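You operate a simulated robot arm through the tools that you are given. There is no shell and no other tool. Be economical: measure what you need, move in short steps, check, and stop when the job is done.

You run a simulated robot arm. Do the job below in one go: nothing can be reset, and whatever is moved stays where it is left.

Task
Lock and try the feeder, then move the green wiper to the card's mark.
Fine: row for the size on the display; clamp tight again, then unlock.
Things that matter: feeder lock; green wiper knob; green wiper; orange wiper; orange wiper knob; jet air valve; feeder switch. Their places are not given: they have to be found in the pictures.

Only the result counts: the job must be done as asked and must still hold three seconds after the hand-in. Knocking over, shifting, dropping, spilling or breaking anything else fails it.

Robot
A 7-joint arm with a two-finger parallel gripper, fixed in place. Base frame: the origin is at the foot of the arm, x ahead of it, y to its left, z up. Lengths are in mm, angles in rad, forces in N, time in s.
With the tool pointing down near the work surface it reaches from about 240 to 680 mm from the base axis. Its first joint turns from -1.152 to 1.152 rad. Payload 2.4 kg.
The tool frame sits at the grasp point between the pads (the TCP): z along the fingers, y along the line on which they close. The tips reach 30 mm beyond it. The gripper opens to 94 mm. The fingers are 28 mm wide and 10 mm thick; the gripper's body (50 by 96 mm) begins 55 mm behind the TCP.
Orientation is that of the tool frame in the base frame, as a unit quaternion [x, y, z, w]. With the fingers straight down and closing along the base's y, the tool's x points along the base's -x, its y along +y and its z along -z.

Tools
- The arm moves only by the tool apply_moves. Its argument "plan" is a list of rows, each a list of 7 numbers: the shift along the base's x, y, z in units of 40 mm (1.0 is 40 mm), then the turn, a rotation vector about the base's x, y, z in units of 5 degrees (1.0 is 5 degrees), then the gripper command, from -1 (shut) to 1 (fully open), values between in proportion. In form: [[x, y, z, ax, ay, az, grip], ...]. A call has 1 to 20 rows; each row shifts and turns the commanded pose from where the row before left it. A call with a number of a shift or a turn outside -1 to 1 is refused whole. A row lasts 0.2 s, in which the tool goes at most 50 mm and 0.15 rad; a call with a longer step from one row to the next is refused whole, and so is a gripper value outside its range. A pose out of reach is approached as far as the arm can. The call stops where the force on the tool passes 40 N (or 10 N more than at its start, if that is more) or the arm is blocked; 0.2 s more then pass. The fingers move at their own pace (about 153 mm/s each) and stop on an object; they squeeze with about 34 N. The grip force told is the motor's: it shows also when the fingers shut on nothing. Time passes only in rows, and 0.2 s behind the last, so rows that do not move let the fingers close. It gives the time, the measured TCP pose, the force on the tool (base axes), the opening and the grip force at its end, in the units of the frame above (readings bear some noise).
- Cameras (640 x 400 px; columns grow to the right, rows downward): "scene" is fixed at [44.6, 470.8, 1465.8]; the picture's right is [-0.72, -0.69, 0.00], its down [-0.26, 0.28, -0.92] and it looks along [0.64, -0.67, -0.38] (base axes); focal length 327 px, centre (320, 200). "wrist" rides on the gripper at [-37, 0, -58] in the tool frame; the picture's right is [0.00, -1.00, 0.00], its down [0.97, 0.00, -0.24] and it looks along [0.24, 0.00, 0.97] (tool axes); focal length 218 px, centre (320, 200).
- grab_frame(camera): a new picture of that camera. The clock stands still meanwhile.
- measure_at(camera, pixels): for up to 12 pixels [column, row] of the newest picture of that camera ("zoom" is the newest enlarged one), the place [x, y, z] in the base frame of the surface seen there, good to about 2 mm. The clock stands still meanwhile.
- enlarge(camera, box): a new picture of the part [left, top, right, bottom] of that camera's present view, enlarged. The clock stands still meanwhile.
- finish_job(): hands the job in; it is judged then, once.

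Go step by step. Measure first, check grasps and placings, and put right what went wrong. The budget is 80 turns and 54 pictures, counting those below and the enlarged ones. Unless the task says otherwise, let go and move clear before handing in, and close with one line.

The tools are called after "Emit:" by a JSON object that holds its "api" and its "payload". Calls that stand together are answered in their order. apply_moves: Moves the arm, as the interface text tells. Its arguments: {"type":"object","properties":{"plan":{"type":"array","items":{"type":"array","items":{"type":"number"}}}},"required":["plan"]} The other tools are called the same way: grab_frame (camera) takes a picture; measure_at (camera, pixels) gives the place of the surface under pixels of a picture; enlarge (camera, box) takes an enlarged picture of a part of a camera's view; finish_job () hands the job in.

At the start:

```text
clock: 0.0
tcp_pos: [365.2, -181.2, 1293.1]
ee_rot: [0.0, 1.0, 0.001, -0.001]
force: [-0.3, -0.3, 0.3]
gripper_width: 94.2
grasp_force: 0.1
```

scene: 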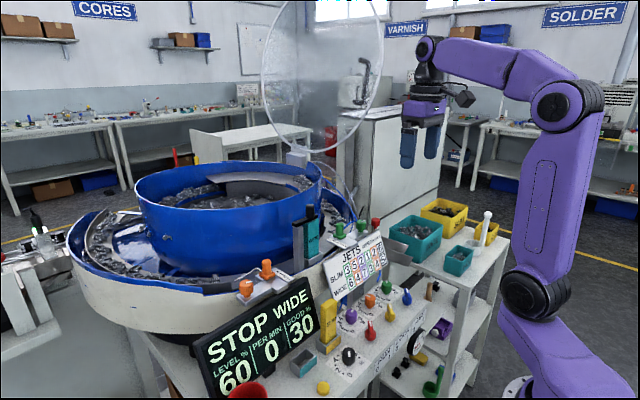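
wrist: 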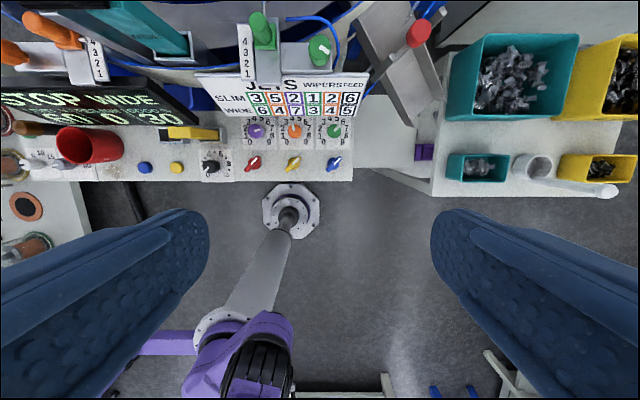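

The display reads "STOP WIDE", and the card and panel are small in both pictures. I'll enlarge them to find the controls.

Emit:
{"api": "enlarge", "payload": {"camera": "wrist", "box": [190, 60, 380, 180]}}

Emit:
{"api": "enlarge", "payload": {"camera": "wrist", "box": [0, 0, 200, 190]}}

Emit:
{"api": "enlarge", "payload": {"camera": "scene", "box": [280, 200, 440, 300]}}

Emit:
{"api": "enlarge", "payload": {"camera": "scene", "box": [220, 280, 440, 400]}}

```text
3.33 times, centred on (285, 120) of wrist
```

zoom: 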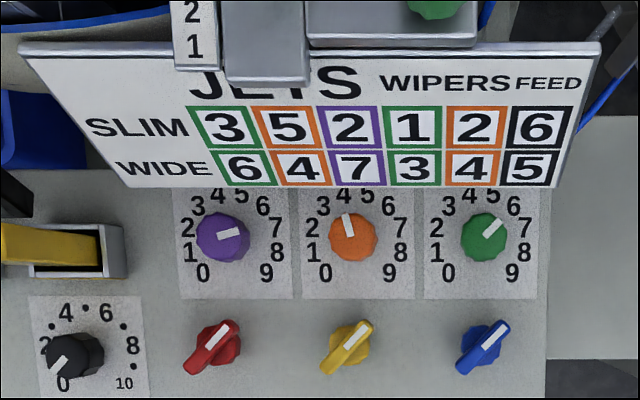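

```text
2.11 times, centred on (100, 95) of wrist
```

zoom: 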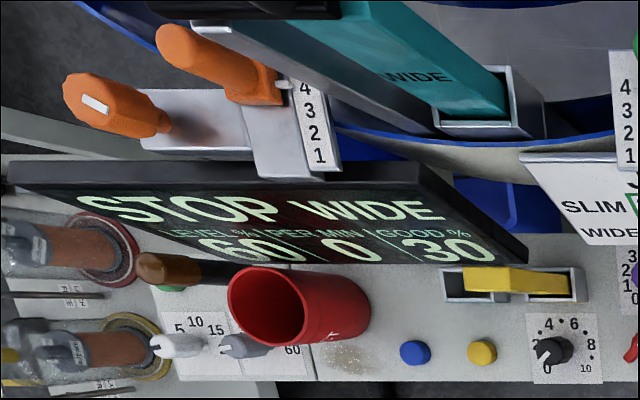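

```text
4.00 times, centred on (360, 250) of scene
```

zoom: 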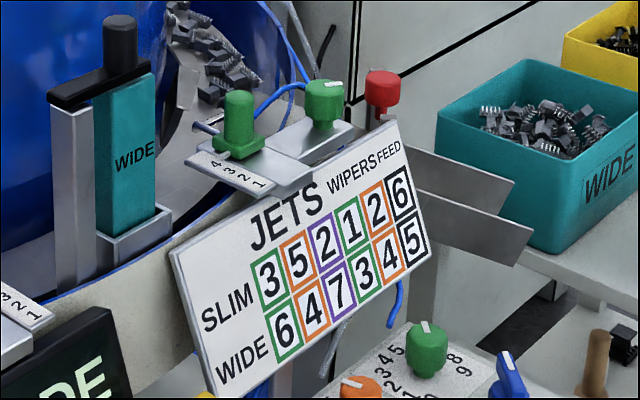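

```text
2.91 times, centred on (330, 340) of scene
```

zoom: 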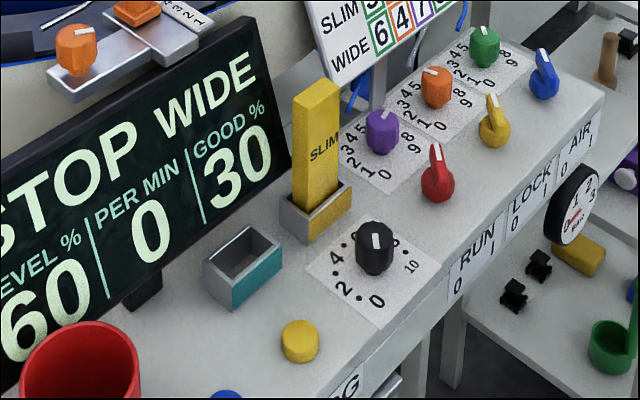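

The display says WIDE, so the card's green wiper mark is 3 (fourth WIDE cell). I'll measure the panel controls and the green wiper parts.

Emit:
{"api": "enlarge", "payload": {"camera": "wrist", "box": [200, 0, 360, 100]}}

Emit:
{"api": "measure_at", "payload": {"camera": "wrist", "pixels": [[254, 162], [293, 162], [334, 162], [268, 170], [262, 30], [320, 47], [247, 74], [247, 30], [300, 55], [210, 166], [322, 44], [258, 20]]}}

Emit:
{"api": "enlarge", "payload": {"camera": "scene", "box": [310, 200, 400, 256]}}

Emit:
{"api": "measure_at", "payload": {"camera": "zoom", "pixels": [[205, 190], [205, 235], [195, 270], [250, 300], [320, 285], [395, 190], [400, 160], [395, 230], [370, 250], [130, 285], [200, 295], [470, 160]]}}

```text
4.00 times, centred on (280, 50) of wrist
```

zoom: 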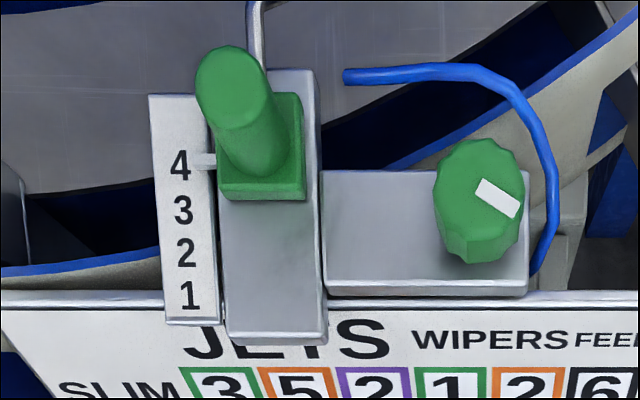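

```text
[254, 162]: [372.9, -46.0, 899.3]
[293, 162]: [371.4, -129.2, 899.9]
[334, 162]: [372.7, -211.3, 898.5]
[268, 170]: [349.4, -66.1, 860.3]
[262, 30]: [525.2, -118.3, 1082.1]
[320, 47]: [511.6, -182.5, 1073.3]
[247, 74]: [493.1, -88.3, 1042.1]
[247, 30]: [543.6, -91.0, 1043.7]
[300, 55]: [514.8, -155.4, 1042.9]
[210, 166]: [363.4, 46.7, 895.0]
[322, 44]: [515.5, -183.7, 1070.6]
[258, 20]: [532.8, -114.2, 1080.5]
```

```text
7.11 times, centred on (355, 228) of scene
```

zoom: 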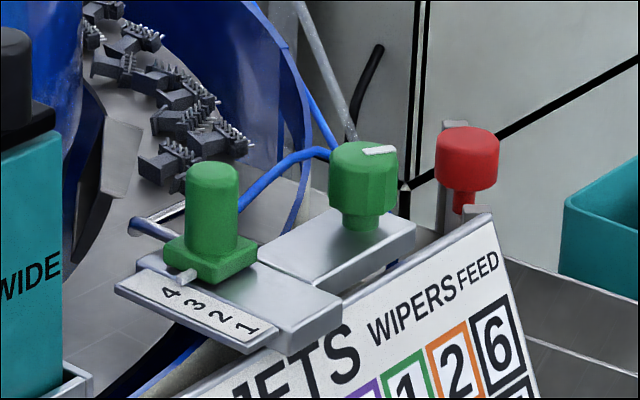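

```text
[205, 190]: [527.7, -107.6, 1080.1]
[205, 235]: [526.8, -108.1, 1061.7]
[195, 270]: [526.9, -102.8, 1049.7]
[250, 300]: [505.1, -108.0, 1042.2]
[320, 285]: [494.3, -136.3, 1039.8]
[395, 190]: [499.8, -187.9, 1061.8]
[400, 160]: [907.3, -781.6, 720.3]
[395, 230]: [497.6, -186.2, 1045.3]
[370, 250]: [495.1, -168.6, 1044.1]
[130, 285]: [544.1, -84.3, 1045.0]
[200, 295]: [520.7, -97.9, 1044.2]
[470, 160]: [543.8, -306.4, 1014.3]
```

The LOCK (yellow) lever is near (371,-129,900) and RUN (red) near (373,-46,900). The wiper sits on a rail near x 530, y -116 and its knob is near (512,-184,1073). I'll go down above the panel to see the levers' directions.

Emit:
{"api": "apply_moves", "payload": {"plan": [[0, 0.2, -1, 0, 0, 0, 1], [0, 0.2, -1, 0, 0, 0, 1], [0, 0.2, -1, 0, 0, 0, 1], [0, 0.2, -1, 0, 0, 0, 1], [0, 0.2, -1, 0, 0, 0, 1], [0, 0.2, -1, 0, 0, 0, 1], [0.1, 0.1, -1, 0, 0, 0, 1], [0, 0, 0, 0, 0, 0, 1]]}}

Emit:
{"api": "grab_frame", "payload": {"camera": "wrist"}}

Emit:
{"api": "grab_frame", "payload": {"camera": "scene"}}

```text
clock: 1.8
tcp_pos: [369.1, -129.8, 1012.6]
ee_rot: [0.0, 1.0, 0.0, 0.0]
force: [0.7, -0.2, 0.3]
gripper_width: 93.8
grasp_force: 0.0
```

```text
45 pictures are left
```

wrist: 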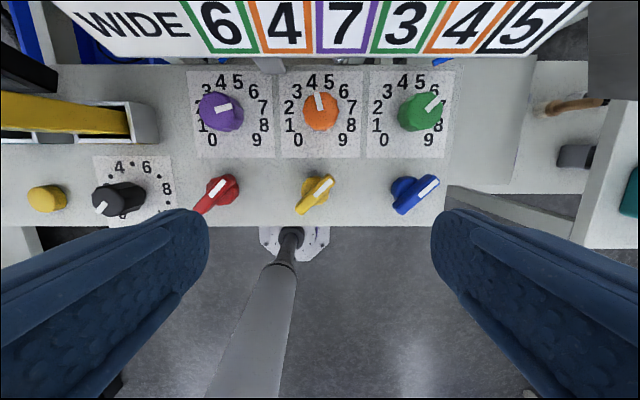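

```text
44 pictures are left
```

scene: 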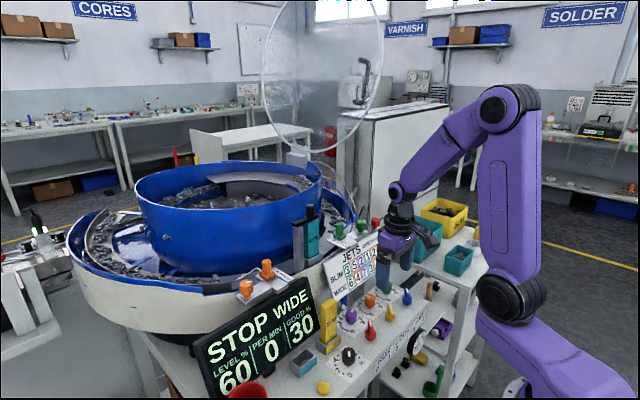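

Emit:
{"api": "enlarge", "payload": {"camera": "wrist", "box": [180, 140, 460, 230]}}

Emit:
{"api": "enlarge", "payload": {"camera": "scene", "box": [350, 280, 440, 380]}}

Emit:
{"api": "measure_at", "payload": {"camera": "wrist", "pixels": [[200, 207], [232, 182], [228, 198], [300, 209], [332, 180], [318, 190], [315, 210], [398, 209], [435, 180], [417, 195], [270, 190], [270, 222]]}}

```text
2.29 times, centred on (320, 185) of wrist
```

zoom: 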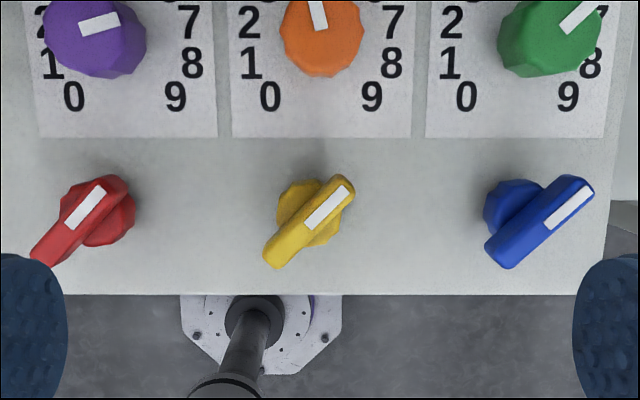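

```text
4.00 times, centred on (395, 330) of scene
```

zoom: 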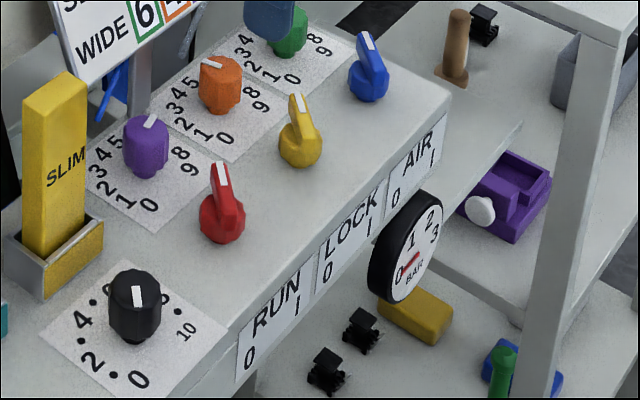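

```text
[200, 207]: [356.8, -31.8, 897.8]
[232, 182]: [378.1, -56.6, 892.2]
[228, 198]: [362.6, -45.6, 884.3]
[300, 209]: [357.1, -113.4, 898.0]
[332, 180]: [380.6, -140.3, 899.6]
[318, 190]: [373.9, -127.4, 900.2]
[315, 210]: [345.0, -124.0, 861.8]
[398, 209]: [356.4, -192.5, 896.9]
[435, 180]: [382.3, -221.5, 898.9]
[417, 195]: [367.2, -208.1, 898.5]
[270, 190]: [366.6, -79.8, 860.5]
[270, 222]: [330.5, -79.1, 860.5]
```

All three levers (red RUN, yellow LOCK, blue AIR) lie at the same angle, with white marks toward far right. I'll check the gauge and display to learn which end means 0.

Emit:
{"api": "enlarge", "payload": {"camera": "scene", "box": [365, 310, 425, 360]}}

Emit:
{"api": "enlarge", "payload": {"camera": "scene", "box": [190, 260, 340, 400]}}

```text
8.00 times, centred on (395, 335) of scene
```

zoom: 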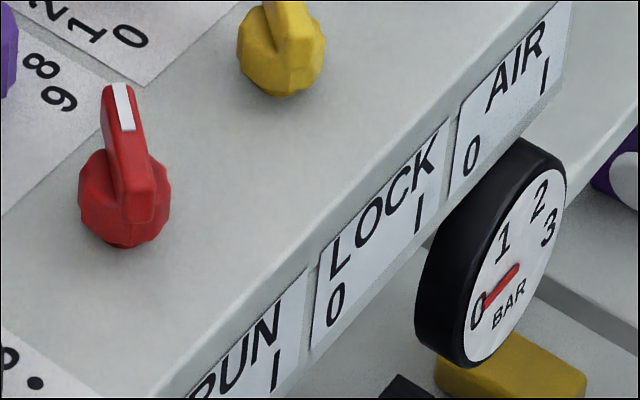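

```text
2.86 times, centred on (265, 330) of scene
```

zoom: 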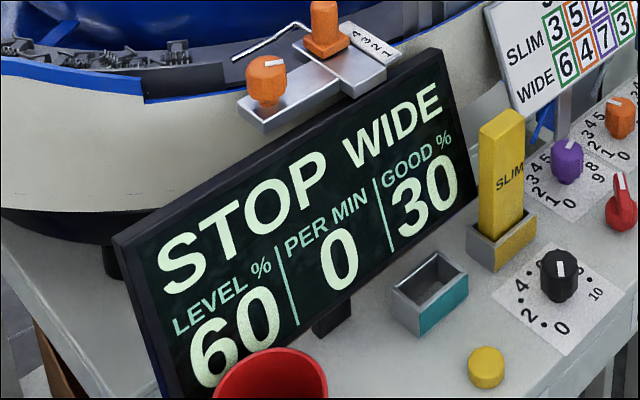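

The gauge reads 0 bar and the display says STOP, so the present lever position is 0, with the front end at lower-left. Turning +90° about z should give 1. I'll check clearances to the card and the dials.

Emit:
{"api": "measure_at", "payload": {"camera": "wrist", "pixels": [[150, 50], [350, 50], [500, 50], [380, 8], [320, 108], [318, 95], [222, 105], [420, 105], [316, 206], [330, 178], [120, 110], [118, 200]]}}

Emit:
{"api": "apply_moves", "payload": {"plan": [[0, 0, 0, 0, 0, -1, 0], [0, 0.07, 0, 0, 0, -1, -0.36], [0, 0, 0, 0, 0, -1, -0.36], [0, 0, 0, 0, 0, -1, -0.36], [0, 0, 0, 0, 0, -1, -0.36], [0, 0, 0, 0, 0, -1, -0.36], [0, 0, 0, 0, 0, -1, -0.36], [0, 0, 0, 0, 0, -1, -0.36], [0, 0, 0, 0, 0, -1, -0.36], [0, 0, -0.8, 0, 0, 0, -0.36], [0, 0, 0, 0, 0, 0, -0.36]]}}

Emit:
{"api": "grab_frame", "payload": {"camera": "wrist"}}

```text
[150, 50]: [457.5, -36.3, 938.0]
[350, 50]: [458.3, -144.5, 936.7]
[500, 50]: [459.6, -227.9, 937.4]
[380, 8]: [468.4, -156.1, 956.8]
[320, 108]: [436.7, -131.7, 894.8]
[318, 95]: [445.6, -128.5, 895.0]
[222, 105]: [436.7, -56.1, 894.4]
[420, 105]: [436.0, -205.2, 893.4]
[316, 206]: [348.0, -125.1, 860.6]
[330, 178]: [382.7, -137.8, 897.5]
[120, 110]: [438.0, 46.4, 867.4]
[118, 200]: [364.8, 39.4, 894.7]
```

```text
clock: 4.2
tcp_pos: [370.8, -126.7, 980.6]
ee_rot: [0.382, 0.924, -0.001, 0.0]
force: [-0.2, -0.8, 0.4]
gripper_width: 30.1
grasp_force: 0.0
```

```text
39 pictures are left
```

wrist: 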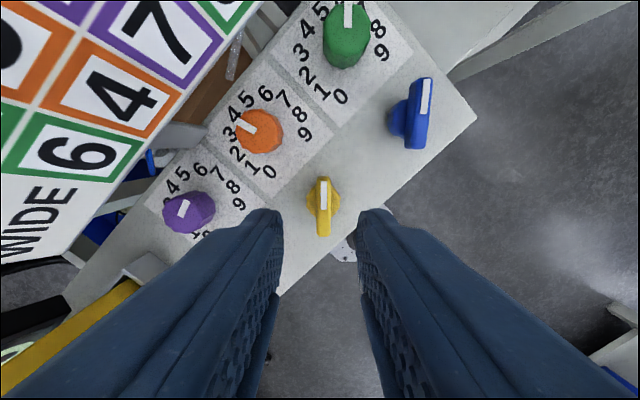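

The yellow LOCK lever lies in line between the fingers at (323,205). I'll descend and grip it.

Emit:
{"api": "apply_moves", "payload": {"plan": [[-0.04, 0, -0.8, 0, 0, 0, -0.36], [0, 0, -0.82, 0, 0, 0, -0.36], [0, 0, 0, 0, 0, 0, -0.36], [0, 0, 0, 0, 0, 0, -1], [0, 0, 0, 0, 0, 0, -1]]}}

Emit:
{"api": "grab_frame", "payload": {"camera": "wrist"}}

```text
clock: 5.4
tcp_pos: [367.1, -126.8, 915.8]
ee_rot: [0.381, 0.924, 0.0, 0.001]
force: [10.5, 15.6, -14.3]
gripper_width: 9.7
grasp_force: 43.6
```

```text
38 pictures are left
```

wrist: 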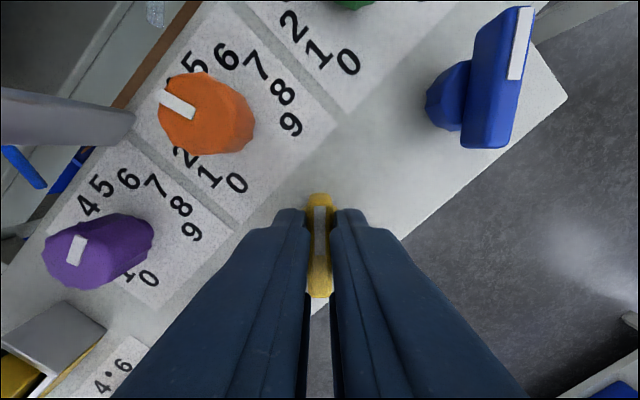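

The lever is gripped at 9.7 mm. There is a small side force, so I'll ease the tool toward it and turn +15° as a test.

Emit:
{"api": "apply_moves", "payload": {"plan": [[0.04, 0.04, 0, 0, 0, 0, -1], [0, 0, 0, 0, 0, 1, -1], [0, 0, 0, 0, 0, 1, -1], [0, 0, 0, 0, 0, 1, -1]]}}

```text
clock: 6.4
tcp_pos: [367.1, -125.9, 915.4]
ee_rot: [0.262, 0.965, 0.001, -0.003]
force: [-11.7, -9.6, -1.8]
gripper_width: 16.5
grasp_force: 45.3
```

The opening grew from 9.7 to 16.5 mm, so the fingers twisted around a lever that did not turn. That way is against the stop. I'll go back and try the other direction.

Emit:
{"api": "apply_moves", "payload": {"plan": [[0, 0, 0, 0, 0, -1, -1], [0, 0, 0, 0, 0, -1, -1], [0, 0, 0, 0, 0, -1, -1], [0, 0, 0, 0, 0, 0, -1], [0, 0, 0, 0, 0, -1, -1], [0, 0, 0, 0, 0, -1, -1], [0, 0, 0, 0, 0, -1, -1]]}}

Emit:
{"api": "enlarge", "payload": {"camera": "scene", "box": [340, 280, 440, 360]}}

```text
clock: 7.6
tcp_pos: [368.8, -127.5, 915.8]
ee_rot: [0.417, 0.909, -0.001, 0.0]
force: [-4.2, -5.0, 5.5]
gripper_width: 9.9
grasp_force: 43.5
stopped in row 6: the force on the tool passed its limit (the readings are from after the stop); the commanded pose is now the measured one
```

```text
5.00 times, centred on (390, 320) of scene
```

zoom: 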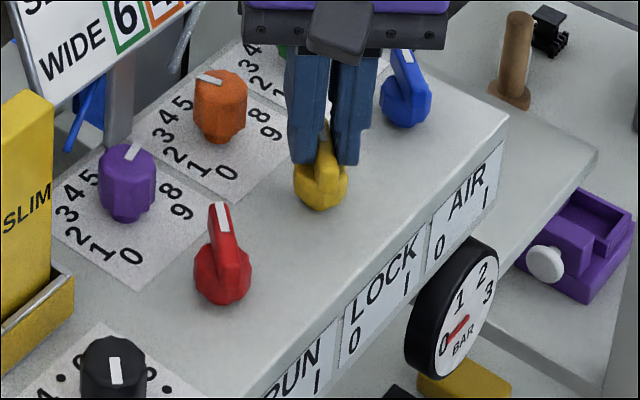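

The lever seems to follow this way, at -49° with the width still 9.9. I'll continue in smaller steps.

Emit:
{"api": "apply_moves", "payload": {"plan": [[0, 0, 0, 0, 0, -0.5, -1], [0, 0, 0, 0, 0, -0.5, -1], [0, 0, 0, 0, 0, -0.5, -1], [0, 0, 0, 0, 0, -0.5, -1], [0, 0, 0, 0, 0, -0.5, -1], [0, 0, 0, 0, 0, -0.5, -1]]}}

```text
clock: 9.0
tcp_pos: [367.6, -127.4, 915.9]
ee_rot: [0.534, 0.845, -0.001, -0.002]
force: [-15.6, -18.1, -4.5]
gripper_width: 9.7
grasp_force: 43.8
```

The lever turned 20° with the grip. I'll carry on, with a small correction for the side force.

Emit:
{"api": "apply_moves", "payload": {"plan": [[-0.025, -0.025, 0, 0, 0, -0.5, -1], [0, 0, 0, 0, 0, -0.8, -1], [0, 0, 0, 0, 0, -0.8, -1], [0, 0, 0, 0, 0, -0.8, -1], [0, 0, 0, 0, 0, -0.8, -1], [0, 0, 0, 0, 0, -0.8, -1], [0, 0, 0, 0, 0, -0.8, -1]]}}

Emit:
{"api": "grab_frame", "payload": {"camera": "wrist"}}

```text
clock: 10.6
tcp_pos: [366.1, -127.2, 916.2]
ee_rot: [0.713, 0.701, 0.0, -0.002]
force: [-25.5, -16.9, 2.5]
gripper_width: 9.9
grasp_force: 43.9
```

```text
36 pictures are left
```

wrist: 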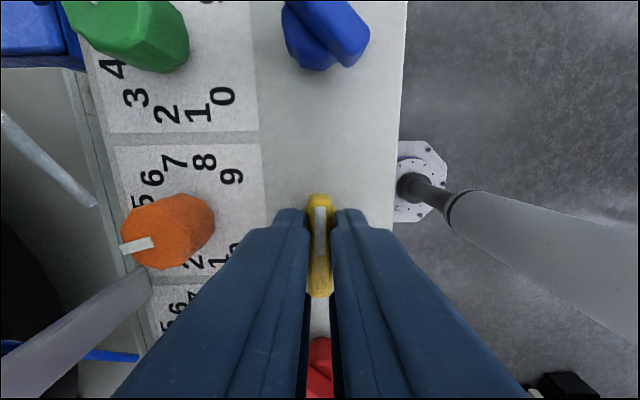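

The lever has turned about 46° and follows well. I'll continue until its stop shows.

Emit:
{"api": "apply_moves", "payload": {"plan": [[-0.04, -0.02, 0, 0, 0, -0.6, -1], [0, 0, 0, 0, 0, -0.8, -1], [0, 0, 0, 0, 0, -0.8, -1], [0, 0, 0, 0, 0, -0.8, -1], [0, 0, 0, 0, 0, -0.8, -1], [0, 0, 0, 0, 0, -0.8, -1]]}}

```text
clock: 12.0
tcp_pos: [365.3, -127.4, 916.6]
ee_rot: [0.838, 0.545, -0.001, -0.002]
force: [-20.9, 3.5, 23.8]
gripper_width: 10.0
grasp_force: 43.8
```

It is at -114° and still following (width 10.0). I'll continue to about -135° and look for the stop.

Emit:
{"api": "apply_moves", "payload": {"plan": [[-0.02, 0, -0.02, 0, 0, -0.7, -1], [0, 0, 0, 0, 0, -0.7, -1], [0, 0, 0, 0, 0, -0.7, -1], [0, 0, 0, 0, 0, -0.7, -1], [0, 0, 0, 0, 0, -0.7, -1], [0, 0, 0, 0, 0, -0.7, -1]]}}

Emit:
{"api": "enlarge", "payload": {"camera": "scene", "box": [200, 240, 440, 400]}}

```text
clock: 13.4
tcp_pos: [363.5, -127.8, 915.9]
ee_rot: [0.924, 0.383, -0.002, -0.002]
force: [-17.1, 13.7, 32.1]
gripper_width: 10.0
grasp_force: 43.8
```

```text
2.50 times, centred on (320, 320) of scene
```

zoom: 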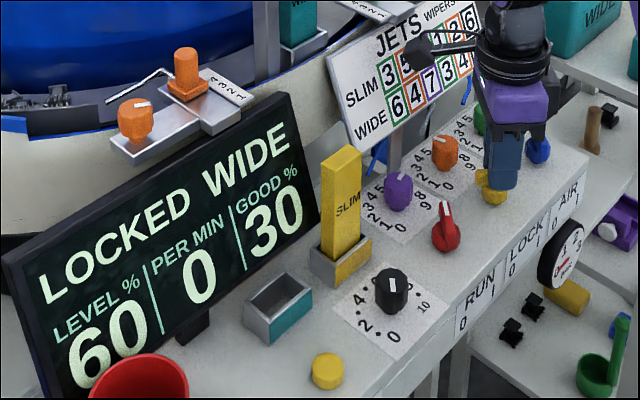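

The display now reads LOCKED. I'll let go, lift, turn back to -45° and move over the red RUN lever near (369,-47).

Emit:
{"api": "apply_moves", "payload": {"plan": [[0, 0, 0, 0, 0, 0, -0.36], [0, 0, 0, 0, 0, 0, -0.36], [0, 0, 0.8, 0, 0, 0, -0.36], [0, 0, 0.8, 0, 0, 0, -0.36], [0.1, 0.2, 0, 0, 0, 1, -0.36], [0, 0.2, 0, 0, 0, 1, -0.36], [0, 0.2, 0, 0, 0, 1, -0.36], [0, 0.2, 0, 0, 0, 1, -0.36], [0, 0.2, 0, 0, 0, 1, -0.36], [0, 0.2, 0, 0, 0, 1, -0.36], [0, 0.2, 0, 0, 0, 1, -0.36], [0, 0.2, 0, 0, 0, 1, -0.36], [0, 0.2, 0, 0, 0, 1, -0.36], [0, 0.2, 0, 0, 0, 1, -0.36], [0, 0, 0, 0, 0, 1, -0.36], [0, 0, 0, 0, 0, 1, -0.36], [0, 0, 0, 0, 0, 1, -0.36], [0, 0, 0, 0, 0, 1, -0.36], [0, 0, 0, 0, 0, 1, -0.36], [0, 0, 0, 0, 0, 1, -0.36]]}}

Emit:
{"api": "apply_moves", "payload": {"plan": [[0, 0, 0, 0, 0, 1, -0.36], [0, 0, 0, 0, 0, 1, -0.36], [0, 0, 0, 0, 0, 0, -0.36]]}}

Emit:
{"api": "grab_frame", "payload": {"camera": "wrist"}}

Emit:
{"api": "grab_frame", "payload": {"camera": "scene"}}

```text
clock: 17.6
tcp_pos: [368.7, -47.7, 979.3]
ee_rot: [0.459, 0.888, 0.0, 0.0]
force: [0.1, -0.5, 0.7]
gripper_width: 30.0
grasp_force: 0.1
```

```text
clock: 18.4
tcp_pos: [369.1, -48.2, 979.0]
ee_rot: [0.38, 0.925, -0.001, 0.0]
force: [0.6, -0.2, -0.7]
gripper_width: 29.9
grasp_force: 0.1
```

```text
34 pictures are left
```

wrist: 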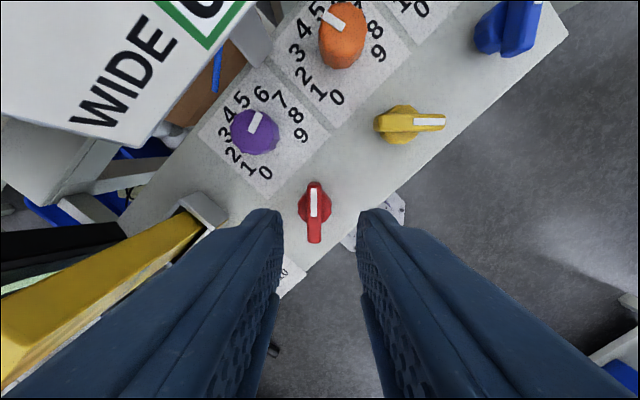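

```text
33 pictures are left
```

scene: 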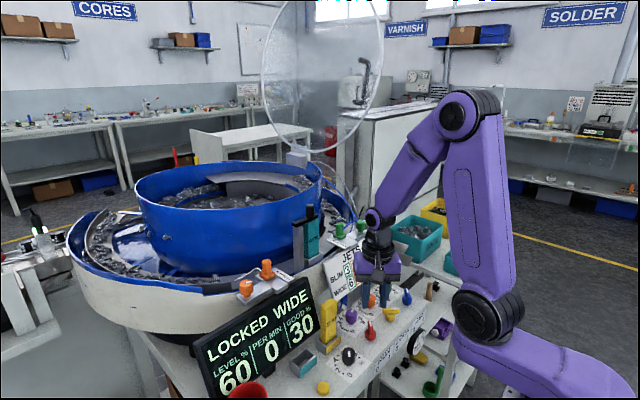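

LOCKED holds after release. The red RUN lever shows at (314,212), slightly left of centre. I'll correct, descend and grip it.

Emit:
{"api": "apply_moves", "payload": {"plan": [[0.03, 0.1, -0.8, 0, 0, 0, -0.36], [0, 0, -0.77, 0, 0, 0, -0.36], [0, 0, 0, 0, 0, 0, -0.36], [0, 0, 0, 0, 0, 0, -1], [0, 0, 0, 0, 0, 0, -1]]}}

Emit:
{"api": "apply_moves", "payload": {"plan": [[0, 0, 0, 0, 0, -0.5, -1], [0, 0, 0, 0, 0, -0.6, -1], [0, 0, 0, 0, 0, -0.6, -1], [0, 0, 0, 0, 0, -0.6, -1], [0, 0, 0, 0, 0, -0.6, -1], [0, 0, 0, 0, 0, -0.6, -1]]}}

```text
clock: 19.6
tcp_pos: [372.3, -44.5, 916.4]
ee_rot: [0.382, 0.924, 0.0, -0.001]
force: [-2.3, -3.0, -14.3]
gripper_width: 9.6
grasp_force: 43.8
```

```text
clock: 21.0
tcp_pos: [369.1, -45.2, 916.8]
ee_rot: [0.52, 0.854, 0.0, -0.002]
force: [-7.9, -31.5, -18.8]
gripper_width: 10.1
grasp_force: 43.7
```

RUN is turning (-63°). I'll ease the side force and continue to -135°.

Emit:
{"api": "apply_moves", "payload": {"plan": [[-0.03, -0.05, 0, 0, 0, -0.3, -1], [-0.02, -0.02, 0, 0, 0, -0.7, -1], [-0.02, 0, 0, 0, 0, -0.7, -1], [-0.01, 0, 0, 0, 0, -0.7, -1], [-0.01, 0, 0, 0, 0, -0.7, -1], [-0.01, 0, 0, 0, 0, -0.7, -1], [-0.01, 0, 0, 0, 0, -0.7, -1]]}}

```text
clock: 22.6
tcp_pos: [366.7, -47.5, 917.6]
ee_rot: [0.675, 0.738, 0.0, 0.002]
force: [3.4, -0.6, 27.4]
gripper_width: 9.8
grasp_force: 43.2
```

It is at -85° with the side force gone. I'll finish the throw.

Emit:
{"api": "apply_moves", "payload": {"plan": [[-0.01, 0, -0.02, 0, 0, -0.7, -1], [-0.01, 0, -0.02, 0, 0, -0.7, -1], [-0.01, 0, 0, 0, 0, -0.7, -1], [-0.01, 0, 0, 0, 0, -0.7, -1], [-0.01, 0, 0, 0, 0, -0.7, -1], [-0.01, 0, 0, 0, 0, -0.7, -1], [-0.01, 0, 0, 0, 0, -0.7, -1]]}}

Emit:
{"api": "apply_moves", "payload": {"plan": [[-0.01, 0, 0, 0, 0, -0.7, -1], [-0.01, 0, 0, 0, 0, -0.7, -1], [-0.01, 0, 0, 0, 0, -0.7, -1], [-0.01, 0, 0, 0, 0, -0.7, -1], [-0.01, 0, 0, 0, 0, -0.7, -1], [-0.01, 0, 0, 0, 0, -0.7, -1], [0, 0, 0, 0, 0, -0.9, -1], [0, 0, 0, 0, 0, 0, -1]]}}

Emit:
{"api": "grab_frame", "payload": {"camera": "scene"}}

```text
clock: 24.2
tcp_pos: [363.8, -47.1, 914.7]
ee_rot: [0.816, 0.578, 0.0, 0.0]
force: [6.9, 12.7, 21.7]
gripper_width: 10.0
grasp_force: 43.3
```

```text
clock: 26.0
tcp_pos: [360.0, -47.1, 914.3]
ee_rot: [0.923, 0.384, -0.002, -0.001]
force: [10.1, 27.5, -5.7]
gripper_width: 9.7
grasp_force: 42.8
```

```text
32 pictures are left
```

scene: 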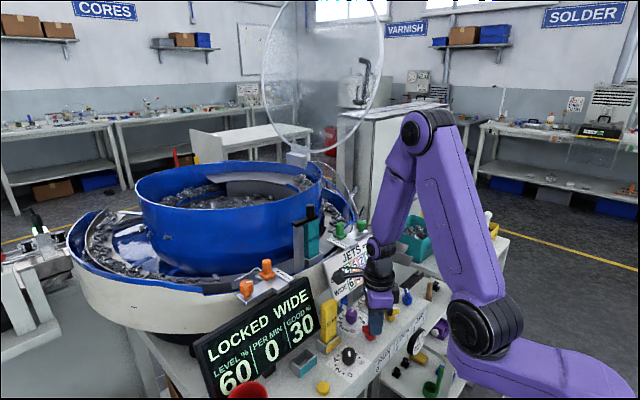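

The display stays LOCKED with RUN at 1, so the trial passes. Now I'll turn RUN back to 0 along the same path.

Emit:
{"api": "apply_moves", "payload": {"plan": [[0.015, 0.02, 0, 0, 0, 0.5, -1], [0.015, 0.01, 0, 0, 0, 0.7, -1], [0.015, 0, 0, 0, 0, 0.7, -1], [0.015, 0, 0, 0, 0, 0.7, -1], [0.015, 0, 0, 0, 0, 0.7, -1], [0.015, 0, 0, 0, 0, 0.7, -1], [0.015, 0, 0, 0, 0, 0.7, -1], [0.015, 0, 0, 0, 0, 0.7, -1], [0.015, 0, 0, 0, 0, 0.7, -1], [0.015, 0, 0, 0, 0, 0.7, -1]]}}

```text
clock: 28.2
tcp_pos: [363.8, -48.3, 915.3]
ee_rot: [0.772, 0.636, -0.001, -0.003]
force: [-27.8, -27.1, -4.1]
gripper_width: 9.8
grasp_force: 44.0
```

RUN is coming back (-101°). I'll relieve the side force and continue.

Emit:
{"api": "apply_moves", "payload": {"plan": [[-0.03, -0.03, 0, 0, 0, 0.5, -1], [0.01, 0, 0, 0, 0, 0.7, -1], [0.01, 0, 0, 0, 0, 0.7, -1], [0.01, 0, 0, 0, 0, 0.7, -1], [0.01, 0, 0, 0, 0, 0.7, -1], [0.01, 0, 0, 0, 0, 0.7, -1]]}}

Emit:
{"api": "apply_moves", "payload": {"plan": [[0, 0, 0, 0, 0, 0.7, -1], [0.01, 0.01, 0, 0, 0, 0.7, -1], [0.01, 0.01, 0, 0, 0, 0.7, -1], [0.01, 0.01, 0, 0, 0, 0.7, -1], [0.01, 0.01, 0, 0, 0, 0.7, -1], [0.01, 0.01, 0, 0, 0, 0.7, -1]]}}

```text
clock: 29.6
tcp_pos: [366.0, -47.5, 913.9]
ee_rot: [0.649, 0.761, 0.0, 0.0]
force: [-14.9, -14.0, -3.3]
gripper_width: 10.0
grasp_force: 43.6
```

```text
clock: 31.0
tcp_pos: [370.7, -46.7, 916.0]
ee_rot: [0.498, 0.867, 0.0, 0.0]
force: [-5.7, -27.6, -22.0]
gripper_width: 9.8
grasp_force: 43.4
```

It is at -60°, so 15° remain to the stop.

Emit:
{"api": "apply_moves", "payload": {"plan": [[0, -0.02, 0, 0, 0, 0.7, -1], [0, 0, 0, 0, 0, 0.7, -1], [0, 0, 0, 0, 0, 0.7, -1], [0, 0, 0, 0, 0, 0.7, -1], [0, 0, 0, 0, 0, 0.4, -1], [0, 0, 0, 0, 0, 0, -1]]}}

Emit:
{"api": "apply_moves", "payload": {"plan": [[0, 0, 0, 0, 0, 0, -0.36], [0, 0, 0, 0, 0, 0, -0.36], [0, 0, 0.8, 0, 0, 0, -0.36], [0, 0, 0.8, 0, 0, 0, -0.36], [0, 0, 0.8, 0, 0, 0, -0.36], [0, 0, 0, 0, 0, 0, 0]]}}

Emit:
{"api": "grab_frame", "payload": {"camera": "wrist"}}

```text
clock: 32.4
tcp_pos: [371.7, -45.4, 914.8]
ee_rot: [0.373, 0.928, 0.001, 0.001]
force: [9.4, 13.0, 14.5]
gripper_width: 9.8
grasp_force: 43.8
```

```text
clock: 33.8
tcp_pos: [368.4, -46.6, 1012.0]
ee_rot: [0.374, 0.928, 0.0, 0.0]
force: [0.1, -0.5, 0.1]
gripper_width: 46.8
grasp_force: 0.0
```

```text
31 pictures are left
```

wrist: 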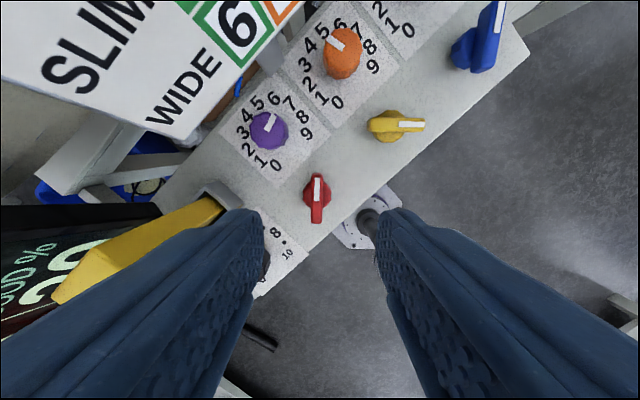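

RUN is back at 0 and LOCK stays at 1. Now I'll rise and move over the green clamp knob near (512,-184).

Emit:
{"api": "apply_moves", "payload": {"plan": [[0, 0, 1, 0, 0, 0.8, 0], [0, 0, 1, 0, 0, 1, 0], [0, 0, 1, 0, 0, 1, 0], [0, 0, 1, 0, 0, 1, 0], [0, 0, 1, 0, 0, 1, 0], [0.6, -0.7, 0, 0, 0, 1, 0], [0.6, -0.7, 0, 0, 0, 1, 0], [0.6, -0.7, 0, 0, 0, 1, 0], [0.6, -0.6, 0, 0, 0, 1, 0], [0.6, -0.4, 0, 0, 0, 0, 0], [0.4, 0, 0, 0, 0, 0, 0], [0, 0, 0, 0, 0, 0, 0]]}}

Emit:
{"api": "grab_frame", "payload": {"camera": "wrist"}}

Emit:
{"api": "grab_frame", "payload": {"camera": "scene"}}

```text
clock: 36.4
tcp_pos: [506.0, -169.1, 1209.4]
ee_rot: [-0.002, 1.0, -0.001, 0.0]
force: [0.1, 0.1, -0.4]
gripper_width: 46.9
grasp_force: 0.0
```

```text
30 pictures are left
```

wrist: 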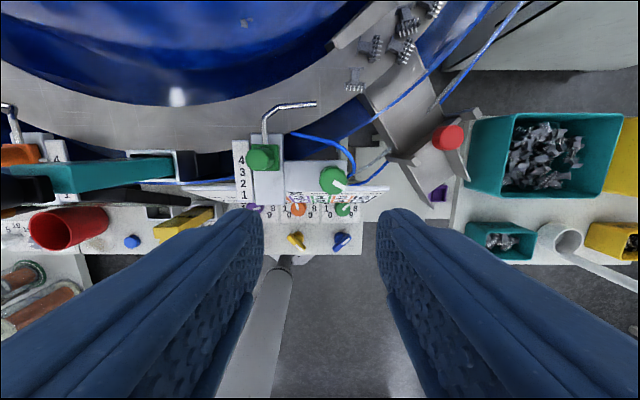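

```text
29 pictures are left
```

scene: 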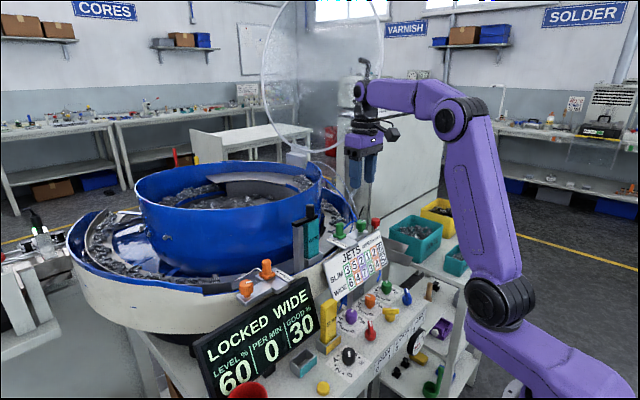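

Emit:
{"api": "enlarge", "payload": {"camera": "wrist", "box": [220, 90, 380, 220]}}

Emit:
{"api": "measure_at", "payload": {"camera": "wrist", "pixels": [[335, 178], [325, 178], [333, 170], [343, 182], [258, 152], [260, 166], [290, 105], [265, 125], [250, 90], [350, 130], [305, 175], [241, 175]]}}

```text
3.08 times, centred on (300, 155) of wrist
```

zoom: 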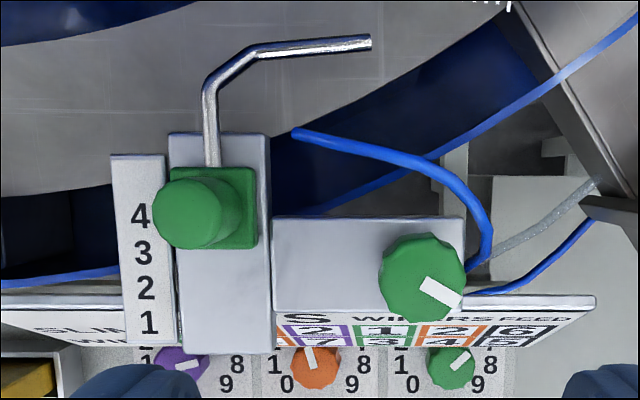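

```text
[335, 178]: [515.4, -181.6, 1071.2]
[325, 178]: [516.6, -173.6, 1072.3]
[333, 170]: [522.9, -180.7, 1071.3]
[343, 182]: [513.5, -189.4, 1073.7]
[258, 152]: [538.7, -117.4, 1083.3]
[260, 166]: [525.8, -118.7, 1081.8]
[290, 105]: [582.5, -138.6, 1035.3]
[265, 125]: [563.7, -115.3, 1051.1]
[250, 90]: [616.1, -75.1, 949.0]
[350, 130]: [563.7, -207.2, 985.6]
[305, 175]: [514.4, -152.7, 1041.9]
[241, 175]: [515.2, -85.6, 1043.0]
```

The knob top centre is about (514,-181,1072) and its mark points lower-right. A blue hose passes close on its right, so I'll check the hose height before gripping.

Emit:
{"api": "measure_at", "payload": {"camera": "zoom", "pixels": [[486, 250], [484, 225], [478, 262], [465, 190], [420, 165], [300, 135], [350, 145], [424, 277], [384, 277], [424, 315], [590, 205], [585, 300]]}}

```text
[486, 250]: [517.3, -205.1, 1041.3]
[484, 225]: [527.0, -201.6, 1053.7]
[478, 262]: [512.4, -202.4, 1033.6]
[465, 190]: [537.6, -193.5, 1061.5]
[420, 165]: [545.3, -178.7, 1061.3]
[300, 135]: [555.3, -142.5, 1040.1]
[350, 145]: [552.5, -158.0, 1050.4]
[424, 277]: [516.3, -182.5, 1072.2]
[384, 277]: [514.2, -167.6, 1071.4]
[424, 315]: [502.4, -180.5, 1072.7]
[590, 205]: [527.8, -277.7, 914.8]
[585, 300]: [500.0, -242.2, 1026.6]
```

The hose peaks at z≈1061 close behind the knob, so I'll grip only the top 8 mm with the tips at 1064. I'll pre-turn to -45° and come down.

Emit:
{"api": "apply_moves", "payload": {"plan": [[0.12, -0.16, -0.2, 0, 0, -1, 0], [0.12, -0.16, -0.2, 0, 0, -1, 0], [0, 0, -0.2, 0, 0, -1, 0], [0, 0, -0.2, 0, 0, -1, 0], [0, 0, -0.2, 0, 0, -1, 0], [0, 0, -0.2, 0, 0, -1, 0], [0, 0, -0.2, 0, 0, -1, 0], [0, 0, -0.2, 0, 0, -1, 0], [0, 0, -0.2, 0, 0, -1, 0], [0, 0, -0.1, 0, 0, 0, 0], [0, 0, 0, 0, 0, 0, 0]]}}

Emit:
{"api": "grab_frame", "payload": {"camera": "wrist"}}

```text
clock: 38.8
tcp_pos: [514.4, -182.2, 1134.6]
ee_rot: [0.382, 0.924, -0.001, 0.0]
force: [0.1, -0.7, -0.3]
gripper_width: 46.9
grasp_force: 0.0
```

```text
27 pictures are left
```

wrist: 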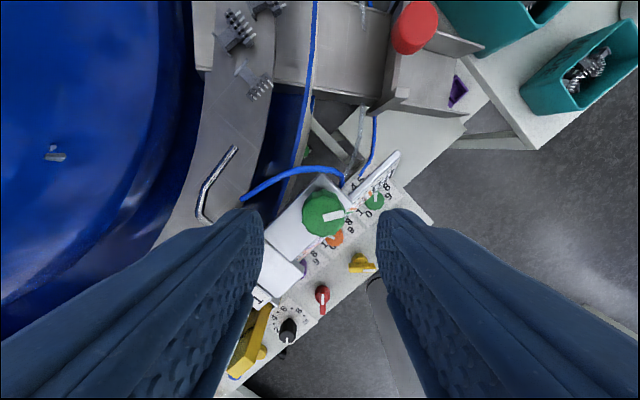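

The knob is centred between the fingers at (323,213). I'll descend 40 mm and close.

Emit:
{"api": "apply_moves", "payload": {"plan": [[0, 0, -0.5, 0, 0, 0, 0], [0, 0, -0.5, 0, 0, 0, 0], [0, 0, -0.03, 0, 0, 0, 0], [0, 0, 0, 0, 0, 0, -1], [0, 0, 0, 0, 0, 0, -1]]}}

Emit:
{"api": "grab_frame", "payload": {"camera": "wrist"}}

```text
clock: 40.0
tcp_pos: [513.3, -184.0, 1094.5]
ee_rot: [0.382, 0.924, 0.0, 0.0]
force: [-8.5, -4.2, -0.1]
gripper_width: 24.9
grasp_force: 44.8
```

```text
26 pictures are left
```

wrist: 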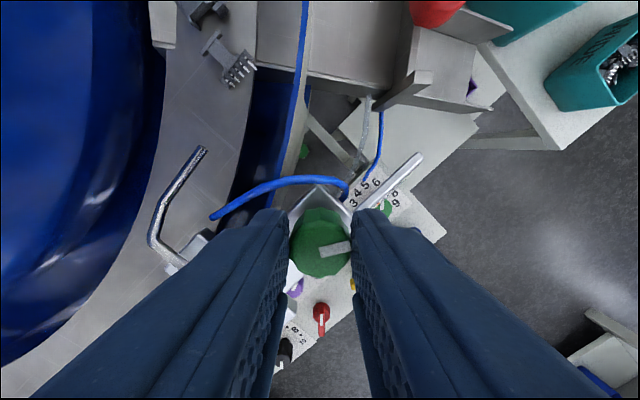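

The knob is gripped at 24.9 mm. I'll turn it counter-clockwise, 20° first, and compare the mark.

Emit:
{"api": "apply_moves", "payload": {"plan": [[0, 0, 0, 0, 0, 0.5, -1], [0, 0, 0, 0, 0, 0.7, -1], [0, 0, 0, 0, 0, 0.7, -1], [0, 0, 0, 0, 0, 0.7, -1], [0, 0, 0, 0, 0, 0.7, -1], [0, 0, 0, 0, 0, 0.7, -1]]}}

Emit:
{"api": "grab_frame", "payload": {"camera": "wrist"}}

```text
clock: 41.4
tcp_pos: [514.3, -182.7, 1092.5]
ee_rot: [0.214, 0.977, 0.0, 0.0]
force: [-5.9, -5.3, 2.9]
gripper_width: 25.1
grasp_force: 44.7
```

```text
25 pictures are left
```

wrist: 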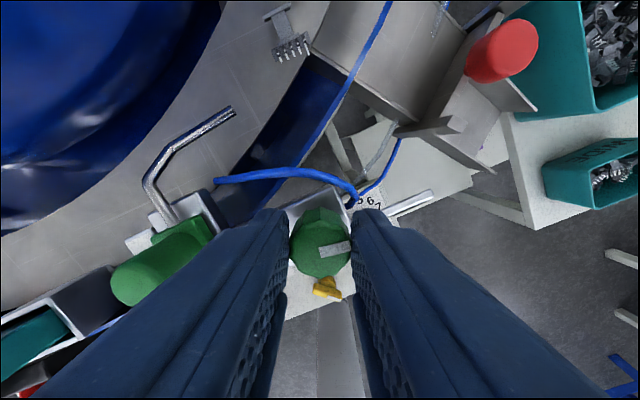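

The knob turns with the gripper: the mark stays at (335,247) in the hand's view. I'll continue loosening.

Emit:
{"api": "apply_moves", "payload": {"plan": [[0, 0, 0.02, 0, 0, 0.8, -1], [0, 0, 0, 0, 0, 0.9, -1], [0, 0, 0, 0, 0, 0.9, -1], [0, 0, 0, 0, 0, 0.9, -1], [0, 0, 0, 0, 0, 0.9, -1], [0, 0, 0, 0, 0, 0.9, -1], [0, 0, 0, 0, 0, 0.9, -1], [0, 0, 0, 0, 0, 0.9, -1], [0, 0, 0, 0, 0, 0.9, -1]]}}

Emit:
{"api": "apply_moves", "payload": {"plan": [[0, 0, 0, 0, 0, 0.9, -1], [0, 0, 0, 0, 0, 0.9, -1], [0, 0, 0, 0, 0, 0.9, -1], [0, 0, 0, 0, 0, 0.9, -1], [0, 0, 0, 0, 0, 0.9, -1], [0, 0, 0, 0, 0, 0.9, -1]]}}

Emit:
{"api": "grab_frame", "payload": {"camera": "wrist"}}

```text
clock: 43.4
tcp_pos: [514.7, -179.2, 1093.7]
ee_rot: [-0.134, 0.991, 0.002, -0.001]
force: [-6.4, 25.8, -4.6]
gripper_width: 25.2
grasp_force: 44.6
```

```text
clock: 44.8
tcp_pos: [514.3, -178.1, 1093.5]
ee_rot: [-0.363, 0.932, 0.003, -0.003]
force: [-11.7, 30.2, -5.5]
gripper_width: 25.0
grasp_force: 45.0
```

```text
24 pictures are left
```

wrist: 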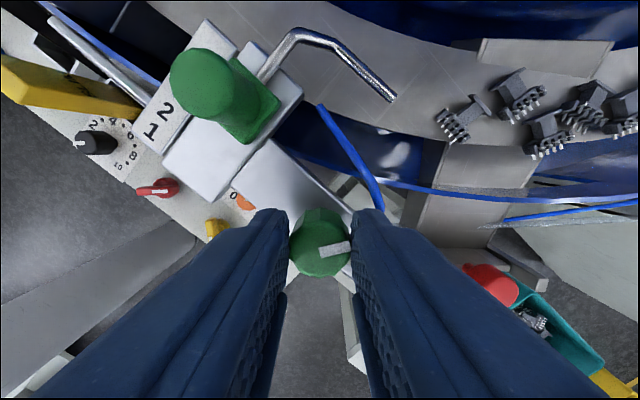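

About 88° are done and there is no stop yet. I'll relieve the side force and turn another 40°.

Emit:
{"api": "apply_moves", "payload": {"plan": [[0, 0.05, 0, 0, 0, 0.6, -1], [0, 0, 0, 0, 0, 0.9, -1], [0, 0, 0, 0, 0, 0.9, -1], [0, 0, 0, 0, 0, 0.9, -1], [0, 0, 0, 0, 0, 0.9, -1], [0, 0, 0, 0, 0, 0.9, -1], [0, 0, 0, 0, 0, 0.9, -1], [0, 0, 0, 0, 0, 0.9, -1], [0, 0, 0, 0, 0, 0.9, -1]]}}

Emit:
{"api": "grab_frame", "payload": {"camera": "wrist"}}

```text
clock: 46.8
tcp_pos: [512.2, -178.8, 1093.3]
ee_rot: [-0.651, 0.759, 0.006, -0.002]
force: [-24.6, 27.7, 3.4]
gripper_width: 25.2
grasp_force: 44.9
```

```text
23 pictures are left
```

wrist: 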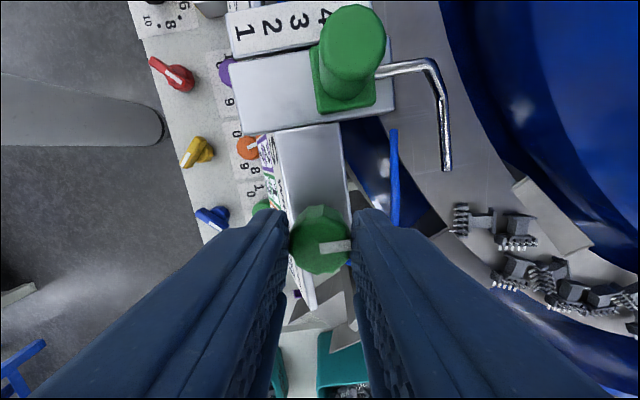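

The knob has turned about 126° in all. I'll let go, rise, and go over the wiper post near (532,-117) with the fingers closing along x.

Emit:
{"api": "apply_moves", "payload": {"plan": [[0, 0, 0, 0, 0, 0, -0.1], [0, 0, 0, 0, 0, 0, -0.1], [0, 0, 0.7, 0, 0, 0, 0], [0, 0, 0.7, 0, 0, 0, 0], [0.2, 0.4, 0, 0, 0, 0.8, 0], [0.2, 0.4, 0, 0, 0, 0.8, 0], [0.05, 0.4, 0, 0, 0, 0, 0], [0.05, 0.4, 0, 0, 0, 0, 0], [0, 0, 0, 0, 0, 0, 0]]}}

Emit:
{"api": "grab_frame", "payload": {"camera": "wrist"}}

Emit:
{"api": "enlarge", "payload": {"camera": "scene", "box": [310, 200, 400, 256]}}

```text
clock: 48.8
tcp_pos: [533.9, -116.2, 1148.8]
ee_rot: [-0.702, 0.712, 0.001, 0.0]
force: [-0.1, -0.7, 0.0]
gripper_width: 47.0
grasp_force: 0.0
```

```text
22 pictures are left
```

wrist: 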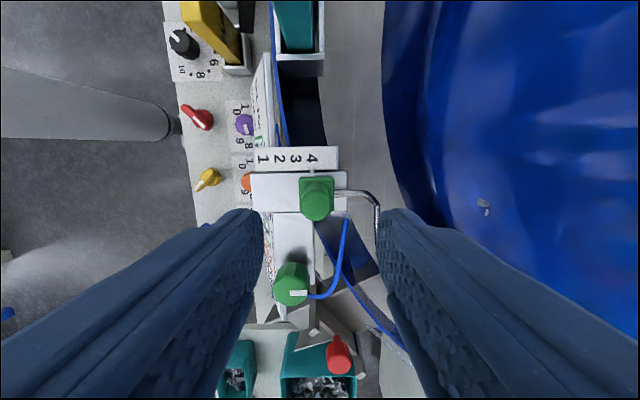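

```text
7.11 times, centred on (355, 228) of scene
```

zoom: 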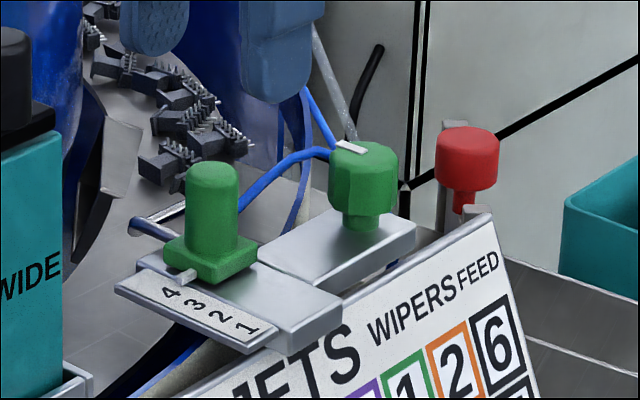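

The post sits at (316,198) between the fingers. I'll enlarge the scale to measure the mark spacing and the pointer.

Emit:
{"api": "enlarge", "payload": {"camera": "wrist", "box": [240, 135, 360, 225]}}

Emit:
{"api": "measure_at", "payload": {"camera": "zoom", "pixels": [[120, 125], [205, 125], [295, 125], [385, 125], [382, 205], [382, 185], [410, 350], [410, 300], [355, 300], [470, 300], [340, 170], [500, 165]]}}

```text
4.44 times, centred on (300, 180) of wrist
```

zoom: 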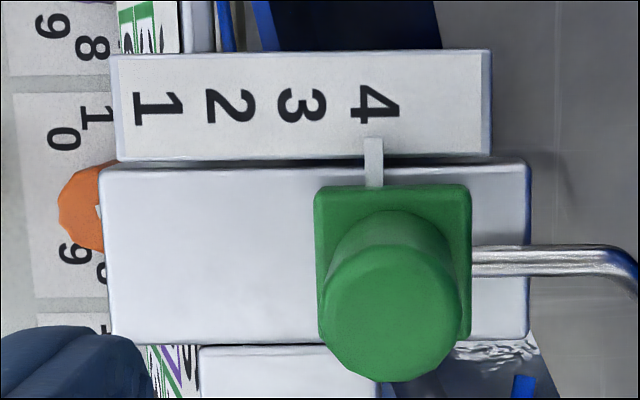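

```text
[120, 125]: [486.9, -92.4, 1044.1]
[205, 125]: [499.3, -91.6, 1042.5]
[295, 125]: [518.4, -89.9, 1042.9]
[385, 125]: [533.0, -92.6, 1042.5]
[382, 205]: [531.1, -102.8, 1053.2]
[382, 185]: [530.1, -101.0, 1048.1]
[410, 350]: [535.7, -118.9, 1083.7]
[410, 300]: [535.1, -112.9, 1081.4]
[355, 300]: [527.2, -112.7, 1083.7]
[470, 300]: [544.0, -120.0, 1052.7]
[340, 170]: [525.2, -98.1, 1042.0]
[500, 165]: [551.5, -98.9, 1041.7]
```

The pointer is level with 4 and the marks are about 12.2 mm apart. I'll go down on the post, grip it, and slide it -x toward 3.

Emit:
{"api": "apply_moves", "payload": {"plan": [[-0.04, 0, -0.7, 0, 0, 0, 0], [0, 0, -0.67, 0, 0, 0, 0], [0, 0, 0, 0, 0, 0, 0], [0, 0, 0, 0, 0, 0, -1], [0, 0, 0, 0, 0, 0, -1]]}}

Emit:
{"api": "apply_moves", "payload": {"plan": [[-0.1, 0, 0, 0, 0, 0, -1], [-0.1, 0, 0, 0, 0, 0, -1], [0, 0, 0, 0, 0, 0, -1]]}}

Emit:
{"api": "grab_frame", "payload": {"camera": "wrist"}}

```text
clock: 50.0
tcp_pos: [531.9, -116.7, 1094.4]
ee_rot: [-0.702, 0.712, 0.001, -0.001]
force: [-9.1, 1.0, 0.4]
gripper_width: 18.6
grasp_force: 45.1
```

```text
clock: 50.8
tcp_pos: [525.3, -117.5, 1094.3]
ee_rot: [-0.703, 0.712, 0.001, -0.001]
force: [-0.3, 1.8, -20.5]
gripper_width: 18.6
grasp_force: 45.3
```

```text
19 pictures are left
```

wrist: 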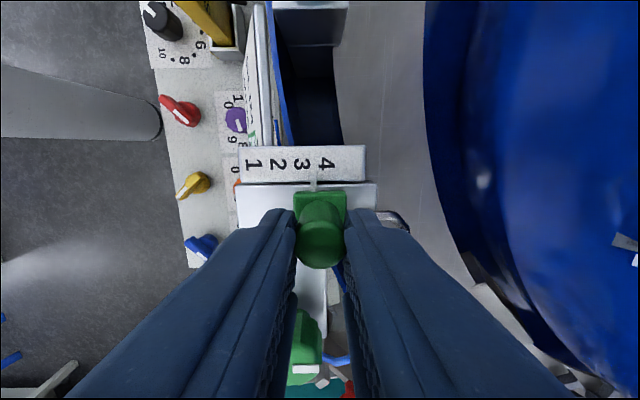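

The wiper slides, and the pointer is now between 3 and 4. I'll move the remaining ~5.3 mm and check.

Emit:
{"api": "apply_moves", "payload": {"plan": [[-0.07, 0, 0, 0, 0, 0, -1], [-0.06, 0, 0, 0, 0, 0, -1], [0, 0, 0, 0, 0, 0, -1]]}}

Emit:
{"api": "enlarge", "payload": {"camera": "wrist", "box": [230, 135, 380, 225]}}

```text
clock: 51.6
tcp_pos: [519.4, -117.6, 1095.0]
ee_rot: [-0.702, 0.712, 0.001, 0.0]
force: [0.4, 1.1, -27.7]
gripper_width: 18.5
grasp_force: 45.1
```

```text
4.27 times, centred on (305, 180) of wrist
```

zoom: 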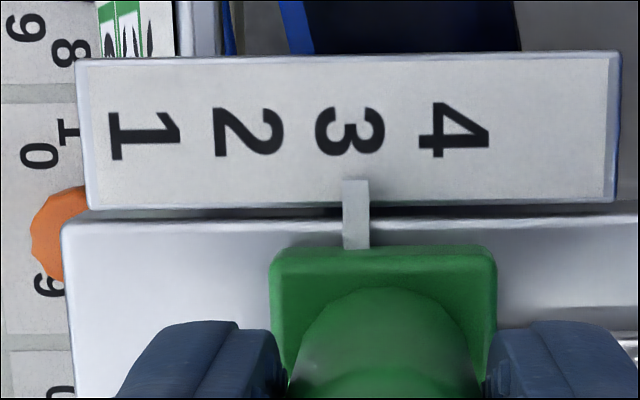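

The pointer (col 356) is about 0.7 mm short of the 3's centre (col 350). I'll nudge it, then check.

Emit:
{"api": "apply_moves", "payload": {"plan": [[-0.017, 0, 0, 0, 0, 0, -1], [0, 0, 0, 0, 0, 0, -1]]}}

Emit:
{"api": "apply_moves", "payload": {"plan": [[0, 0, 0, 0, 0, 0, -0.3], [0, 0, 0, 0, 0, 0, -0.3], [0, 0, 0.7, 0, 0, 0, -0.2], [0, 0, 0.7, 0, 0, 0, 0], [0, 0, 0, 0, 0, 0, 0]]}}

Emit:
{"api": "enlarge", "payload": {"camera": "wrist", "box": [240, 135, 360, 225]}}

```text
clock: 52.2
tcp_pos: [519.9, -117.1, 1094.3]
ee_rot: [-0.702, 0.712, 0.001, 0.0]
force: [-0.5, 2.4, -27.1]
gripper_width: 18.7
grasp_force: 45.2
```

```text
clock: 53.4
tcp_pos: [518.9, -116.7, 1152.0]
ee_rot: [-0.702, 0.712, 0.0, 0.0]
force: [-0.1, 0.1, -0.1]
gripper_width: 47.3
grasp_force: 0.0
```

```text
4.44 times, centred on (300, 180) of wrist
```

zoom: 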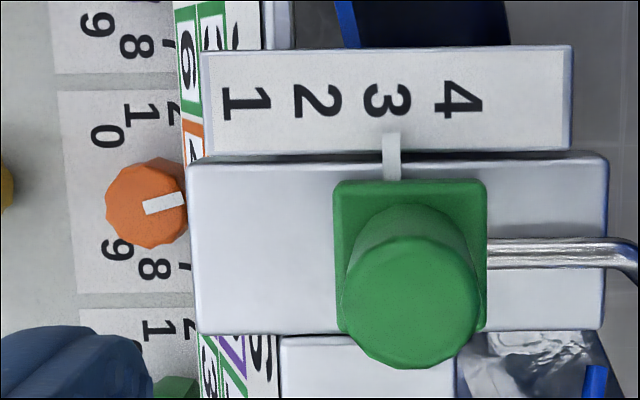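

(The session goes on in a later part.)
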